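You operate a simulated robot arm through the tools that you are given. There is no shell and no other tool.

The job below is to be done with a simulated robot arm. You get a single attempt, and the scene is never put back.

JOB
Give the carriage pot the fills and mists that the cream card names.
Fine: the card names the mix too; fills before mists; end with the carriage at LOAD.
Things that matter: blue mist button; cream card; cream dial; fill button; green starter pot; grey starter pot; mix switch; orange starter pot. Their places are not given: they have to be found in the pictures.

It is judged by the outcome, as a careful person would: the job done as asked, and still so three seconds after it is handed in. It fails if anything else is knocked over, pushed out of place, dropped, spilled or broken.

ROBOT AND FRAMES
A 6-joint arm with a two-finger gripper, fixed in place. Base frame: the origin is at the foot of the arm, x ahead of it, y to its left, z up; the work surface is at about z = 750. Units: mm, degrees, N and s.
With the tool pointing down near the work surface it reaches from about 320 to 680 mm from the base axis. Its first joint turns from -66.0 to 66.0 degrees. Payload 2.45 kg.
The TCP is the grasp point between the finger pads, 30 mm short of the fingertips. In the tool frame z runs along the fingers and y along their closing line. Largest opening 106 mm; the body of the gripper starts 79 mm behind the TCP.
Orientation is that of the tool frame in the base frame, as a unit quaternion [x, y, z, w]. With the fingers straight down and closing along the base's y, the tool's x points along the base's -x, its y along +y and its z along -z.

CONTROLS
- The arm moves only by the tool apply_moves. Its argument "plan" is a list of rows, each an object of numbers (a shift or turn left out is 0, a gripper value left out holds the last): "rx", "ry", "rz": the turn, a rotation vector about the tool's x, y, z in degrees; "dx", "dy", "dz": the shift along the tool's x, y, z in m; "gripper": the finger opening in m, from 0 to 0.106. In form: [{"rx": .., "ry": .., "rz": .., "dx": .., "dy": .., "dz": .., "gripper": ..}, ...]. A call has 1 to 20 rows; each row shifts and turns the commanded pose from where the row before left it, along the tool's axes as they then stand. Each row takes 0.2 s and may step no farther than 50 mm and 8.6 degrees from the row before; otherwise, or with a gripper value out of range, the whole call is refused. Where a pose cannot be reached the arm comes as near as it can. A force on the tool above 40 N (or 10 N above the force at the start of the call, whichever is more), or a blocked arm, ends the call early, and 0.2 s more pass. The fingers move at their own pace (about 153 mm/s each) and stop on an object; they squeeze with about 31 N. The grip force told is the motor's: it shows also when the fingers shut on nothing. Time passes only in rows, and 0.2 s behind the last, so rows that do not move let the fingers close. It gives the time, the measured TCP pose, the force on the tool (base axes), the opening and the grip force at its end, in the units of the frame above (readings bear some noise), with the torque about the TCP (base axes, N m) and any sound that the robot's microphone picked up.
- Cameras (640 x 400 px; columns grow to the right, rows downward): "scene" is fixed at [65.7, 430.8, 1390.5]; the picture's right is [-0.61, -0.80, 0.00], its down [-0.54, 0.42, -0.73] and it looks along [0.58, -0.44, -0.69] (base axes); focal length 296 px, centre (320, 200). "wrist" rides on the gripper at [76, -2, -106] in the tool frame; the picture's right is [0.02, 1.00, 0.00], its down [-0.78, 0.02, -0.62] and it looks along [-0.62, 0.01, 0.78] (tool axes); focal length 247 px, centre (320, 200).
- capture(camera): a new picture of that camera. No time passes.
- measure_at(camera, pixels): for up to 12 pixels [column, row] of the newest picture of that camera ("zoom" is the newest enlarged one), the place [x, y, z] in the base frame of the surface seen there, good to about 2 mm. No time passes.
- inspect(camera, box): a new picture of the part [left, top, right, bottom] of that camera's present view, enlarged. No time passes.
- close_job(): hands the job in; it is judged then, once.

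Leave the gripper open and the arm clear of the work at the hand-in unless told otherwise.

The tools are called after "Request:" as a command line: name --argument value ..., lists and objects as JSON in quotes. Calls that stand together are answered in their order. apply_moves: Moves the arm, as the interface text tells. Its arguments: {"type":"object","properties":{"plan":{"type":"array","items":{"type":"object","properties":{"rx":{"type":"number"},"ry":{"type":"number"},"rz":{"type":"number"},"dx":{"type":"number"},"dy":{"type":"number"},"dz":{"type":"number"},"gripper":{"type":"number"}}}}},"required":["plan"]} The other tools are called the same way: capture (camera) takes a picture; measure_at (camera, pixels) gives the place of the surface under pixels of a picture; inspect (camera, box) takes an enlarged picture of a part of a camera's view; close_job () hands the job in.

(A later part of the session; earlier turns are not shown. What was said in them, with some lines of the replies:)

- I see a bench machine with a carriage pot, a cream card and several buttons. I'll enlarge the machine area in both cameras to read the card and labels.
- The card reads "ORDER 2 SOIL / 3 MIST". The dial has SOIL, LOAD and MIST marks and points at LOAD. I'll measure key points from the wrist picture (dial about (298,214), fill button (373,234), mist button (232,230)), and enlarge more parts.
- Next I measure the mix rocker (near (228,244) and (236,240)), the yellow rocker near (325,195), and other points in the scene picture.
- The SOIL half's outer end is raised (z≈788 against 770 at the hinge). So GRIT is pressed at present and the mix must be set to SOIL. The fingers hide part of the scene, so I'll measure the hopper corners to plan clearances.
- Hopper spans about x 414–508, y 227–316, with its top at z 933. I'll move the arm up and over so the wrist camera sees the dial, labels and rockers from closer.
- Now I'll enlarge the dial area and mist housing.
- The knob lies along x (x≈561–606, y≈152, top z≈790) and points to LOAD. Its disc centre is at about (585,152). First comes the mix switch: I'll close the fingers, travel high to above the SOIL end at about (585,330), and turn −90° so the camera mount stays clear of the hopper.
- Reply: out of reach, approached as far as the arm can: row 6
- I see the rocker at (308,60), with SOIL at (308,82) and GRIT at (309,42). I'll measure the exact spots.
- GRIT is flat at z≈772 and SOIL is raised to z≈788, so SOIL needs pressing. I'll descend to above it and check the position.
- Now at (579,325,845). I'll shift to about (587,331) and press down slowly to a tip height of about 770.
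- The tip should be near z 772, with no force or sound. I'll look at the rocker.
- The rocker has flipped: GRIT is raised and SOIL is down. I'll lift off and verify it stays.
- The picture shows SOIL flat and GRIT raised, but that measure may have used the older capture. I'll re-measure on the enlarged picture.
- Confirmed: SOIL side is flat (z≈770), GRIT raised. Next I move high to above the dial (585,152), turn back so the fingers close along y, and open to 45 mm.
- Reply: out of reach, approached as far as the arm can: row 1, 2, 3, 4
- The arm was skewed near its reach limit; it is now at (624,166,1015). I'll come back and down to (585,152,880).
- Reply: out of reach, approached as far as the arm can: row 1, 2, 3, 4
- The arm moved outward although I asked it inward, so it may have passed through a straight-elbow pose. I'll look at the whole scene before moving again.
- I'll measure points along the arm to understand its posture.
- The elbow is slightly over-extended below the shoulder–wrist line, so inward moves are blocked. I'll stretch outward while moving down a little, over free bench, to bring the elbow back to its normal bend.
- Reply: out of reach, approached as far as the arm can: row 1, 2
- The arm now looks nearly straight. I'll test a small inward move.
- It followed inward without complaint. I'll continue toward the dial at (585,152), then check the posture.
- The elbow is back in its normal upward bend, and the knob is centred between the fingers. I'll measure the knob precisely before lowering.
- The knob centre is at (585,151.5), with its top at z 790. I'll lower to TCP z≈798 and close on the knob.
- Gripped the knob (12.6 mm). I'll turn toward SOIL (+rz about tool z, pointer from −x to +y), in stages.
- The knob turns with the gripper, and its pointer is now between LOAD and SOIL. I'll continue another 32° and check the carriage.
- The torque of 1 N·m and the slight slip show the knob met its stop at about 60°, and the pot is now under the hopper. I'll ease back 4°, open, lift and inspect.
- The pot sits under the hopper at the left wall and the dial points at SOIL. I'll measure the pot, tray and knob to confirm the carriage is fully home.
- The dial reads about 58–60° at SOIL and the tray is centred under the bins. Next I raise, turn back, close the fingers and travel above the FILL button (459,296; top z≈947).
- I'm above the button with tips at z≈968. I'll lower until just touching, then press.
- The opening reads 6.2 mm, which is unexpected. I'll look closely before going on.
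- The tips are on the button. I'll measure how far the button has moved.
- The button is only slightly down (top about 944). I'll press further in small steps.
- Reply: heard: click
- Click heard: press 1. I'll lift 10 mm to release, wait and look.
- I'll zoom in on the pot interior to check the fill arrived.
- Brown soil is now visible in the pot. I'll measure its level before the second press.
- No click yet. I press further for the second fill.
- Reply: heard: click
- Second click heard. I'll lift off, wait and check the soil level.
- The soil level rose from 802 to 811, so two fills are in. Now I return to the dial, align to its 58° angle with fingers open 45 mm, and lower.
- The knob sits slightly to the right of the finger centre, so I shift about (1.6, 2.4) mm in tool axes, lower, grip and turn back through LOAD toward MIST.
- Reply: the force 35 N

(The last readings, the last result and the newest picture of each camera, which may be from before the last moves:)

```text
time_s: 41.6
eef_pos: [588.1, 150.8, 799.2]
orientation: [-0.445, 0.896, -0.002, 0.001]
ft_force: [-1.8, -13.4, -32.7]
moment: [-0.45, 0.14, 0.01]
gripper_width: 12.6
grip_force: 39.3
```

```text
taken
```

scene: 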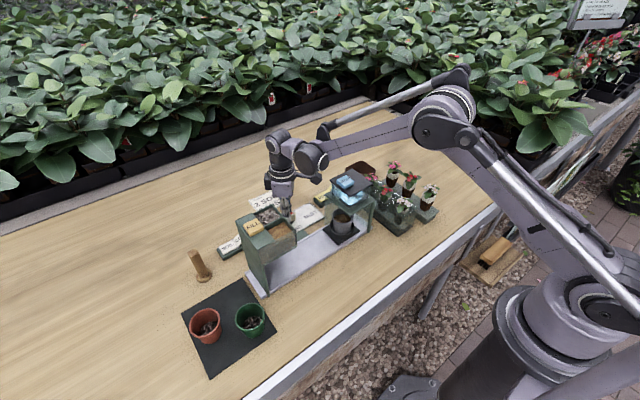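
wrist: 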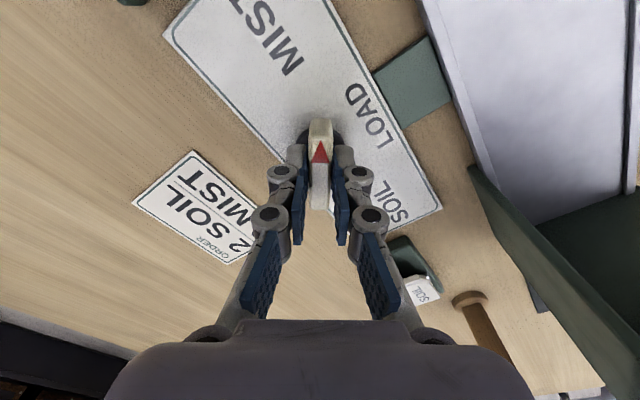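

Now at about −53°, with the pot under the mist hood and some vertical tension on the grip. I'll ease down 1 mm and turn the last few degrees to the stop.

Request:
apply_moves --plan '[{"dz": 0.001}, {"rz": -5}, {"rz": -4}, {}]'

Request:
capture --camera "wrist"

```text
time_s: 42.6
eef_pos: [587.3, 150.6, 798.8]
orientation: [-0.512, 0.859, -0.001, 0.001]
ft_force: [-0.1, -14.6, 2.0]
moment: [-0.35, 0.05, -0.94]
gripper_width: 12.8
grip_force: 39.5
```

```text
taken
```

wrist: 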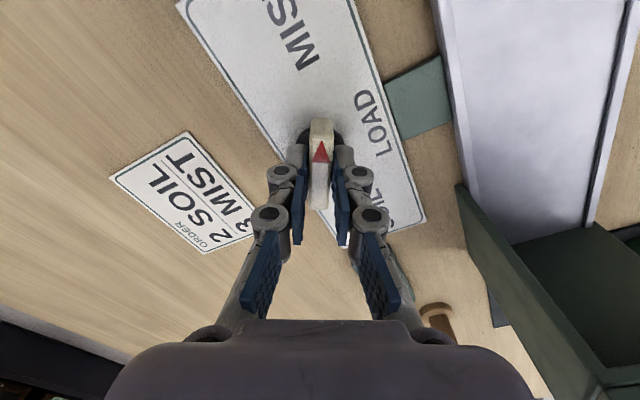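

The stop torque of −0.94 N·m was reached at −61°. I'll ease back 2°, open, lift and check the carriage under the mist hood.

Request:
apply_moves --plan '[{"rz": 2}, {"gripper": 0.045}, {}, {"dz": -0.03}, {"dz": -0.04}, {}]'

Request:
capture --camera "wrist"

Request:
inspect --camera "scene" --box '[250, 165, 390, 285]'

```text
time_s: 44.0
eef_pos: [586.0, 152.0, 867.8]
orientation: [-0.497, 0.868, -0.001, 0.001]
ft_force: [-0.2, 0.7, -0.9]
moment: [-0.03, -0.01, 0.02]
gripper_width: 45.2
grip_force: 0.0
```

```text
taken
```

wrist: 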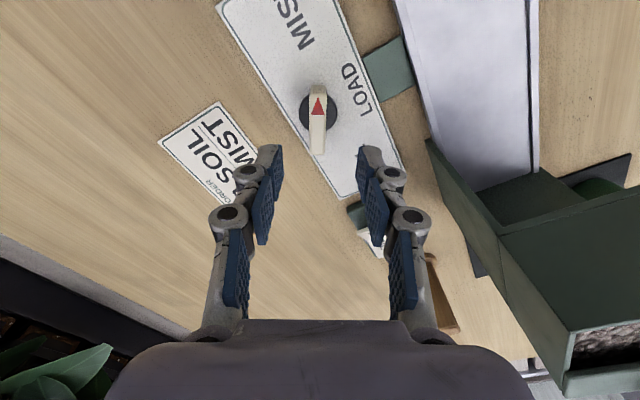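

```text
3.33 times, centred on (320, 225) of scene
```

zoom: 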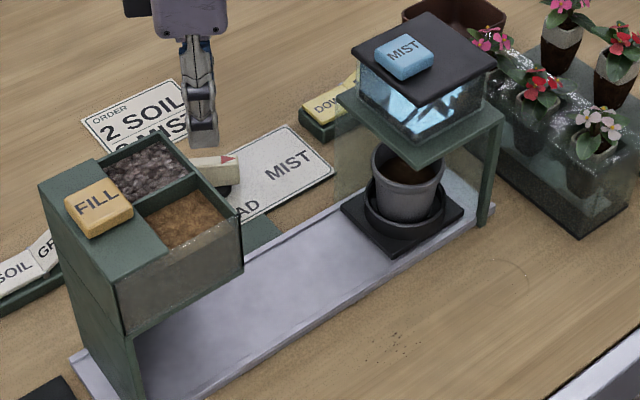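

The pot is under the hood. I'll verify the knob angle, pot and tray positions, and the mist button location.

Request:
measure_at --camera "zoom" --pixels '[[396, 253], [463, 210], [405, 57], [380, 45], [410, 78], [430, 62], [400, 40], [395, 165], [408, 195], [357, 50], [496, 62], [430, 15]]'

Request:
measure_at --camera "wrist" --pixels '[[320, 90], [319, 115], [318, 135], [318, 150]]'

Request:
inspect --camera "scene" --box '[320, 160, 380, 240]'

```text
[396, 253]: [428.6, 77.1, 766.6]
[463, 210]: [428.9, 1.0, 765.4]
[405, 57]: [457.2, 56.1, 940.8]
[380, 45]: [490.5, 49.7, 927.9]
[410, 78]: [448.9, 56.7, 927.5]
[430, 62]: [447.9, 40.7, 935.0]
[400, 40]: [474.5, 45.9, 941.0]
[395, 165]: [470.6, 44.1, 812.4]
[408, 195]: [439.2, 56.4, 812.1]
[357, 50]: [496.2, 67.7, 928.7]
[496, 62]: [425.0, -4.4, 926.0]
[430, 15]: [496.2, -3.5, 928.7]
```

```text
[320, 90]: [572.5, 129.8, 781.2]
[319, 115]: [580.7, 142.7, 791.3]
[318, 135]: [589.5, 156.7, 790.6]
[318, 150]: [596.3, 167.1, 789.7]
```

```text
5.00 times, centred on (350, 200) of scene
```

zoom: 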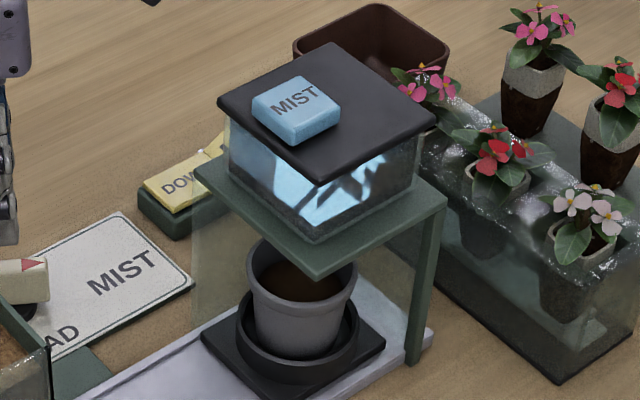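

The carriage is at MIST (tray y 0–79, symmetric with the SOIL position), the knob is at −58°, and the mist button centre is about (460,51) with top z 941. I'll raise, turn straight, close the fingers and move over it.

Request:
apply_moves --plan '[{"dz": -0.04}, {"dz": -0.04}, {"dz": -0.04}, {"dz": -0.02, "gripper": 0.0}, {"rz": 8.5}, {"rz": 8.5}, {"rz": 8.5}, {"rz": 8.5}, {"rz": 8.5}, {"rz": 8.5}, {"rz": 8.5}, {"dx": 0.0315, "dy": -0.0252}, {"dx": 0.0315, "dy": -0.0252}, {"dx": 0.0315, "dy": -0.0252}, {"dx": 0.0315, "dy": -0.0252}, {}]'

Request:
inspect --camera "scene" --box '[300, 130, 400, 210]'

Request:
capture --camera "wrist"

```text
time_s: 47.4
eef_pos: [462.8, 49.2, 1007.5]
orientation: [-0.002, 1.0, 0.0, 0.0]
ft_force: [0.2, -0.1, -1.0]
moment: [0.01, 0.01, -0.01]
gripper_width: 0.0
grip_force: 28.5
```

```text
5.00 times, centred on (350, 170) of scene
```

zoom: 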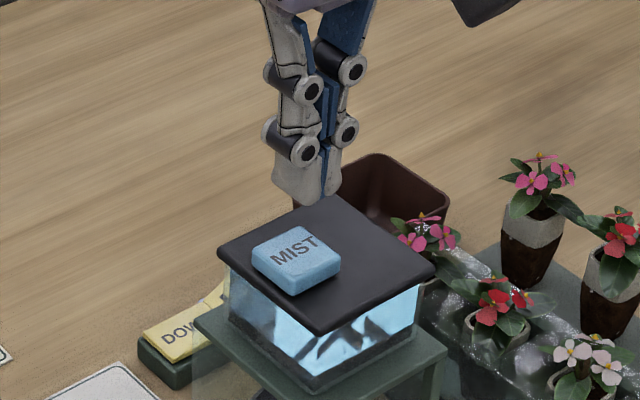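

```text
taken
```

wrist: 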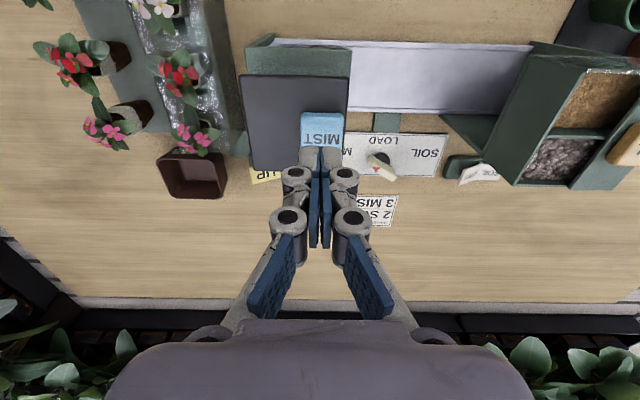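

I'm above the mist button with tips at z≈977. I'll lower to just touching.

Request:
apply_moves --plan '[{"dx": 0.002, "dy": 0.002, "dz": 0.015}, {"dz": 0.015}, {"dz": 0.006}, {"dz": 0.002}]'

```text
time_s: 48.4
eef_pos: [459.0, 51.7, 969.7]
orientation: [-0.001, 1.0, 0.0, 0.001]
ft_force: [0.7, -0.3, 0.7]
moment: [0.01, 0.02, -0.03]
gripper_width: 6.0
grip_force: 28.5
```

Touching now (the opening shift shows contact). I'll press in small steps for mist 1.

Request:
apply_moves --plan '[{"dz": 0.002}, {"dz": 0.002}, {}]'

```text
time_s: 49.2
eef_pos: [459.8, 52.9, 965.1]
orientation: [-0.002, 1.0, 0.0, 0.002]
ft_force: [0.0, 0.7, 2.2]
moment: [0.02, 0.0, 0.03]
gripper_width: 6.0
grip_force: 28.5
heard: click
```

Click: mist 1. I'll release upward and wait for the mist to finish.

Request:
apply_moves --plan '[{"dz": -0.008}, {"dz": -0.008}, {}, {}, {}, {}, {}]'

Request:
inspect --camera "scene" --box '[310, 160, 390, 250]'

```text
time_s: 50.8
eef_pos: [460.5, 52.3, 980.3]
orientation: [-0.002, 1.0, 0.001, 0.001]
ft_force: [-0.6, -0.2, -0.6]
moment: [0.01, 0.02, 0.01]
gripper_width: 0.0
grip_force: 28.6
```

```text
4.44 times, centred on (350, 205) of scene
```

zoom: 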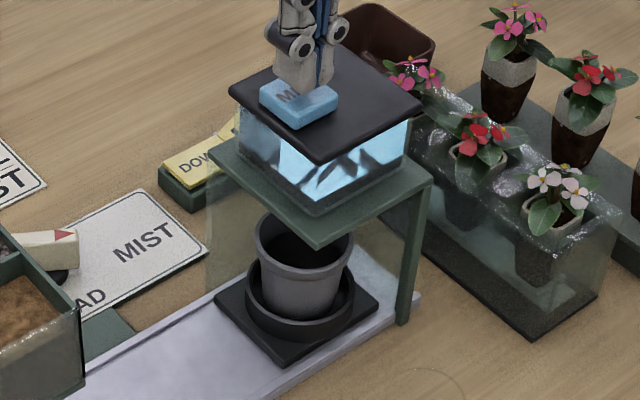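

The soil darkened, so mist 1 is done and the button is back up. Second press.

Request:
apply_moves --plan '[{"dz": 0.009}, {"dz": 0.003}, {"dz": 0.002}, {"dz": 0.0015}, {}]'

```text
time_s: 52.0
eef_pos: [459.6, 52.3, 965.5]
orientation: [-0.001, 1.0, 0.0, 0.001]
ft_force: [-0.1, -0.6, 1.5]
moment: [-0.03, 0.04, 0.02]
gripper_width: 5.8
grip_force: 28.5
```

No click yet. I press a little deeper.

Request:
apply_moves --plan '[{"dz": 0.0012}, {}]'

```text
time_s: 52.6
eef_pos: [459.1, 52.8, 965.6]
orientation: [-0.002, 1.0, 0.0, 0.0]
ft_force: [1.3, -0.2, 2.0]
moment: [0.02, 0.0, 0.01]
gripper_width: 6.0
grip_force: 28.2
heard: click
```

Click: mist 2. I'll release and wait.

Request:
apply_moves --plan '[{"dz": -0.008}, {"dz": -0.008}, {}, {}, {}, {}, {}]'

Request:
inspect --camera "scene" --box '[310, 160, 390, 250]'

```text
time_s: 54.2
eef_pos: [459.0, 52.4, 981.6]
orientation: [-0.001, 1.0, 0.0, 0.0]
ft_force: [-0.5, 0.7, -0.4]
moment: [-0.01, -0.03, -0.04]
gripper_width: 0.0
grip_force: 28.6
```

```text
4.44 times, centred on (350, 205) of scene
```

zoom: 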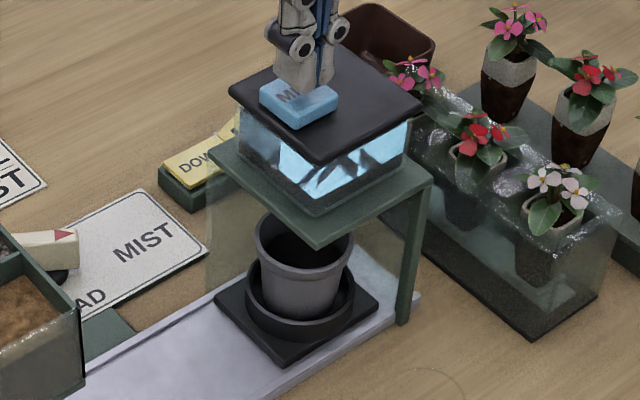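

Two mists are done. Third press now, to the same depth.

Request:
apply_moves --plan '[{"dz": 0.009}, {"dz": 0.003}, {"dz": 0.002}, {"dz": 0.0027}, {}]'

```text
time_s: 55.4
eef_pos: [460.1, 52.0, 965.3]
orientation: [-0.002, 1.0, 0.0, 0.001]
ft_force: [0.4, -1.6, 2.2]
moment: [0.0, 0.03, -0.01]
gripper_width: 6.0
grip_force: 28.0
heard: click
```

Click: mist 3. I'll lift off, wait, and return to the dial at its −58° angle.

Request:
apply_moves --plan '[{"dz": -0.01}, {"dz": -0.03}, {}, {}, {}, {}, {"dx": -0.0315, "dy": 0.0249}, {"dx": -0.0315, "dy": 0.0249}, {"dx": -0.0315, "dy": 0.0249}, {"dx": -0.0312, "dy": 0.0249, "gripper": 0.045}, {"rz": -8.4}, {"rz": -8.4}, {"rz": -8.4}, {"rz": -8.4}, {"rz": -8.4}, {"rz": -8.4}, {"rz": -8.4}, {}]'

Request:
apply_moves --plan '[{"dz": 0.04}, {"dz": 0.04}, {"dz": 0.04}, {"dz": 0.018}, {}]'

Request:
capture --camera "wrist"

Request:
inspect --camera "scene" --box '[310, 160, 390, 250]'

```text
time_s: 59.2
eef_pos: [584.9, 151.6, 1005.0]
orientation: [-0.493, 0.87, 0.0, 0.001]
ft_force: [0.1, 0.4, -0.9]
moment: [-0.02, -0.01, -0.04]
gripper_width: 45.0
grip_force: 0.1
```

```text
time_s: 60.4
eef_pos: [584.6, 154.6, 867.5]
orientation: [-0.492, 0.871, 0.0, 0.002]
ft_force: [0.2, 0.1, 0.0]
moment: [-0.02, 0.01, -0.03]
gripper_width: 45.1
grip_force: 0.1
```

```text
taken
```

wrist: 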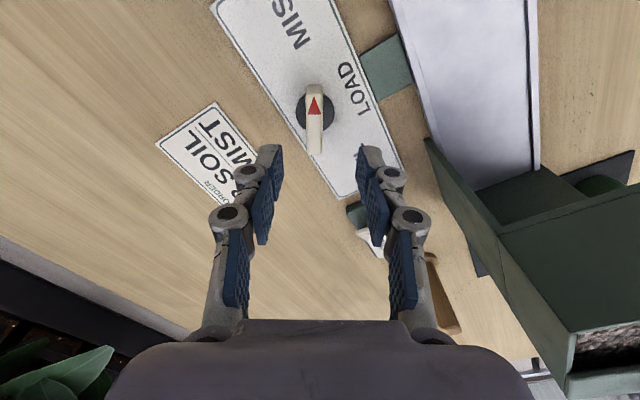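

```text
4.44 times, centred on (350, 205) of scene
```

zoom: 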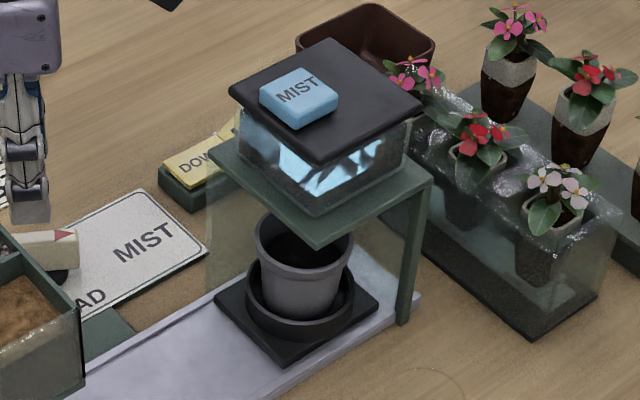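

All three mists are in. I'll shift slightly to centre on the knob, lower, and grip.

Request:
apply_moves --plan '[{"dx": 0.002, "dy": -0.0018}, {"dz": 0.03}, {"dz": 0.025}, {"dz": 0.0145}, {"gripper": 0.0}, {}, {}, {}]'

```text
time_s: 62.2
eef_pos: [586.4, 147.3, 797.1]
orientation: [-0.492, 0.871, -0.001, 0.002]
ft_force: [14.0, -4.3, 7.5]
moment: [-0.05, -0.41, 0.02]
gripper_width: 12.9
grip_force: 39.6
```

Gripped, with a small side load. I'll relax it slightly and turn back to LOAD (+59°) in two stages.

Request:
apply_moves --plan '[{"dx": -0.0015, "dy": -0.0006}, {"rz": 8}, {"rz": 8}, {"rz": 8}, {"rz": 8}, {}]'

```text
time_s: 63.6
eef_pos: [585.5, 148.9, 797.7]
orientation: [-0.232, 0.973, 0.0, -0.001]
ft_force: [-4.6, -13.1, -18.6]
moment: [-0.05, -0.48, -0.04]
gripper_width: 12.9
grip_force: 39.8
```

Forces are modest and the angle is now about −27°. I'll turn the remaining 27° to LOAD.

Request:
apply_moves --plan '[{"dz": 0.0006}, {"rz": 8}, {"rz": 8}, {"rz": 8}, {"rz": 2.8}, {}]'

Request:
capture --camera "wrist"

Request:
inspect --camera "scene" --box '[240, 170, 380, 290]'

```text
time_s: 65.0
eef_pos: [585.1, 150.3, 797.7]
orientation: [0.0, 1.0, 0.0, -0.001]
ft_force: [-10.4, -11.5, -9.2]
moment: [-0.35, 0.83, -0.03]
gripper_width: 12.5
grip_force: 39.4
```

```text
taken
```

wrist: 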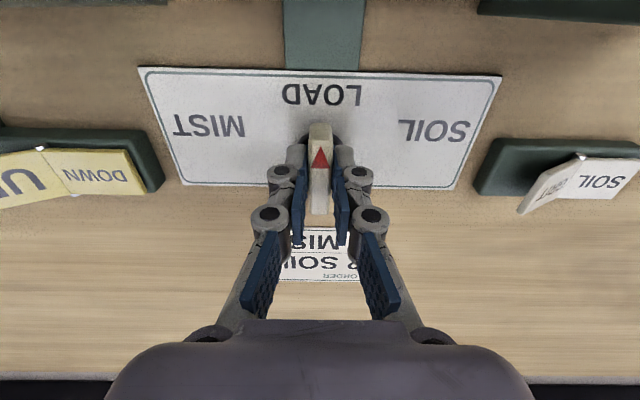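

```text
3.33 times, centred on (310, 230) of scene
```

zoom: 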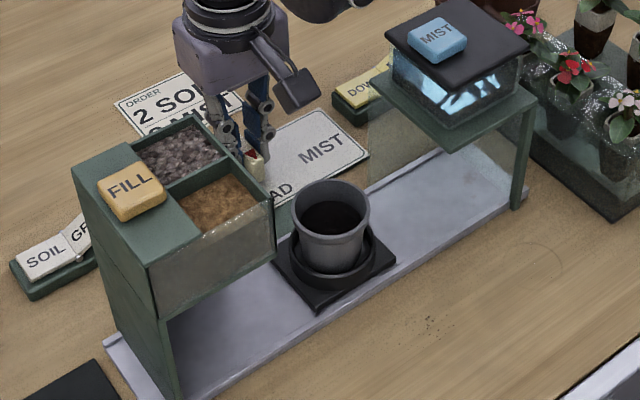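

The pointer is at LOAD and the carriage has returned with dark, moist soil in the pot. I'll open, lift and verify it stays.

Request:
apply_moves --plan '[{"gripper": 0.045}, {}, {"dz": -0.03}, {"dz": -0.04}, {"dz": -0.04}, {"dx": 0.03, "dz": -0.03}, {}, {}]'

Request:
capture --camera "wrist"

Request:
inspect --camera "scene" --box '[240, 170, 380, 290]'

Request:
measure_at --camera "zoom" --pixels '[[319, 310], [396, 262], [330, 222], [295, 215]]'

```text
time_s: 66.8
eef_pos: [556.7, 148.1, 937.0]
orientation: [-0.002, 1.0, -0.001, 0.001]
ft_force: [0.4, -0.2, -0.4]
moment: [0.01, 0.03, -0.01]
gripper_width: 45.0
grip_force: 0.1
```

```text
taken
```

wrist: 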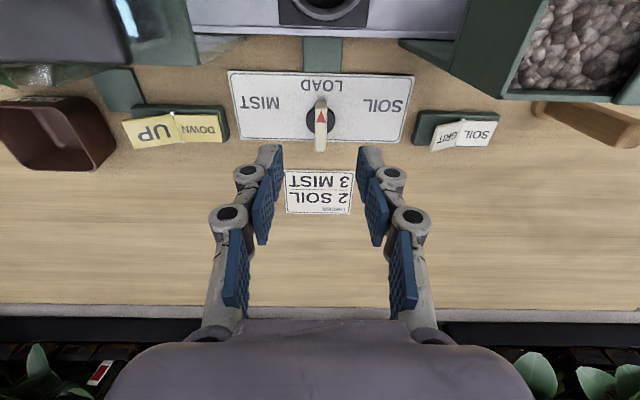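

```text
3.33 times, centred on (310, 230) of scene
```

zoom: 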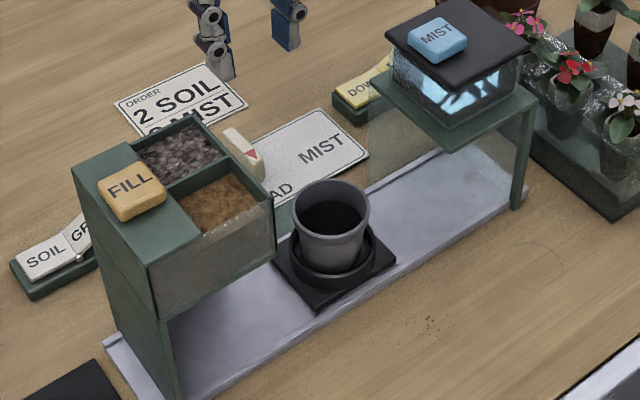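

```text
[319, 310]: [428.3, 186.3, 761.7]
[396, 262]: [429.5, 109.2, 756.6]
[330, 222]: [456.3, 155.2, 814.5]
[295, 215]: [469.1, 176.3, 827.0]
```

The tray centre is at y≈149 with symmetric ends, and the pot is filled. I'll check the knob angle closely.

Request:
inspect --camera "wrist" --box '[280, 65, 360, 165]'

Request:
measure_at --camera "wrist" --pixels '[[320, 106], [320, 120], [320, 135], [320, 148]]'

Request:
capture --camera "scene"

```text
4.00 times, centred on (320, 115) of wrist
```

zoom: 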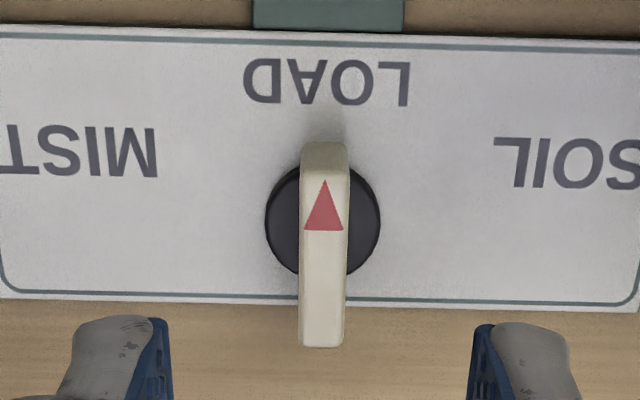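

```text
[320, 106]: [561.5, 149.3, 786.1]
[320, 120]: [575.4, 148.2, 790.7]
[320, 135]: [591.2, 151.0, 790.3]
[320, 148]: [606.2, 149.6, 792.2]
```

```text
taken
```

scene: 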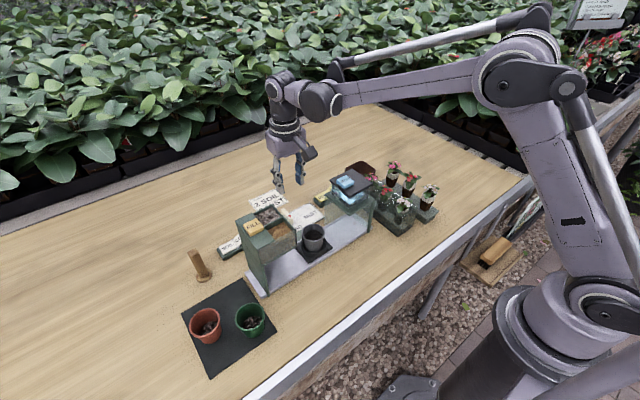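

The dial points straight at LOAD and everything else is in place. I'll raise and retract the arm a bit and open the gripper fully before handing in.

Request:
apply_moves --plan '[{"dx": 0.02, "dz": -0.04}, {"dx": 0.03, "dz": -0.04}, {"dx": 0.03, "dz": -0.04, "gripper": 0.106}, {"dx": 0.03, "dz": -0.02}, {}, {}, {}]'

Request:
capture --camera "scene"

```text
time_s: 68.4
eef_pos: [447.4, 148.4, 1076.7]
orientation: [-0.001, 1.0, 0.0, 0.001]
ft_force: [0.7, -0.9, -0.6]
moment: [0.02, 0.01, -0.01]
gripper_width: 106.0
grip_force: 0.1
```

```text
taken
```

scene: 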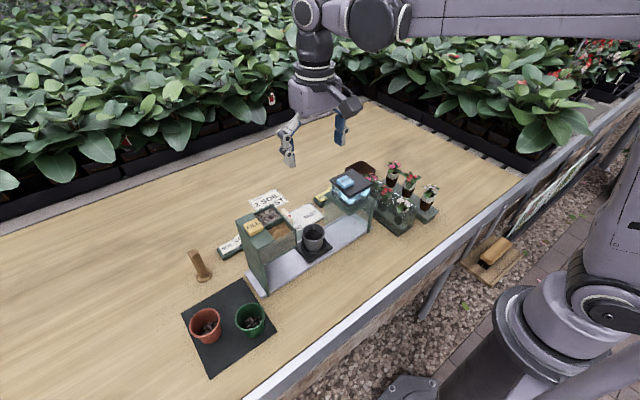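

The pot has two SOIL fills and three mists, the carriage is at LOAD, the arm is clear and the gripper is open. Handing in.

Request:
close_job

```text
The job is handed in.
```

The grey carriage pot now has what the cream card asked for ("2 SOIL, 3 MIST"), and I've handed the job in. No verdict came back with the hand-in.

- **Mix:** the switch was on GRIT, so I pressed it to SOIL before filling.
- **Fills:** I pressed the fill button twice and heard a click each time. The soil level in the pot was about 802 mm after the first fill and 811 mm after the second.
- **Mists:** after the fills I pressed the blue mist button three times, again with a click each time. The soil turned dark and moist.
- **Finish:** the dial points straight at LOAD and the carriage is back there. The arm is raised clear with the gripper fully open.

The last scene picture shows the green and orange pots, the flowers and the wooden peg still in place, and I saw no soil or water spilled.

On the way from the mix switch to the dial, the arm's elbow straightened past its normal bend and would not move inward. I stretched it out over empty bench to bring it back, and the force readings showed no contact.
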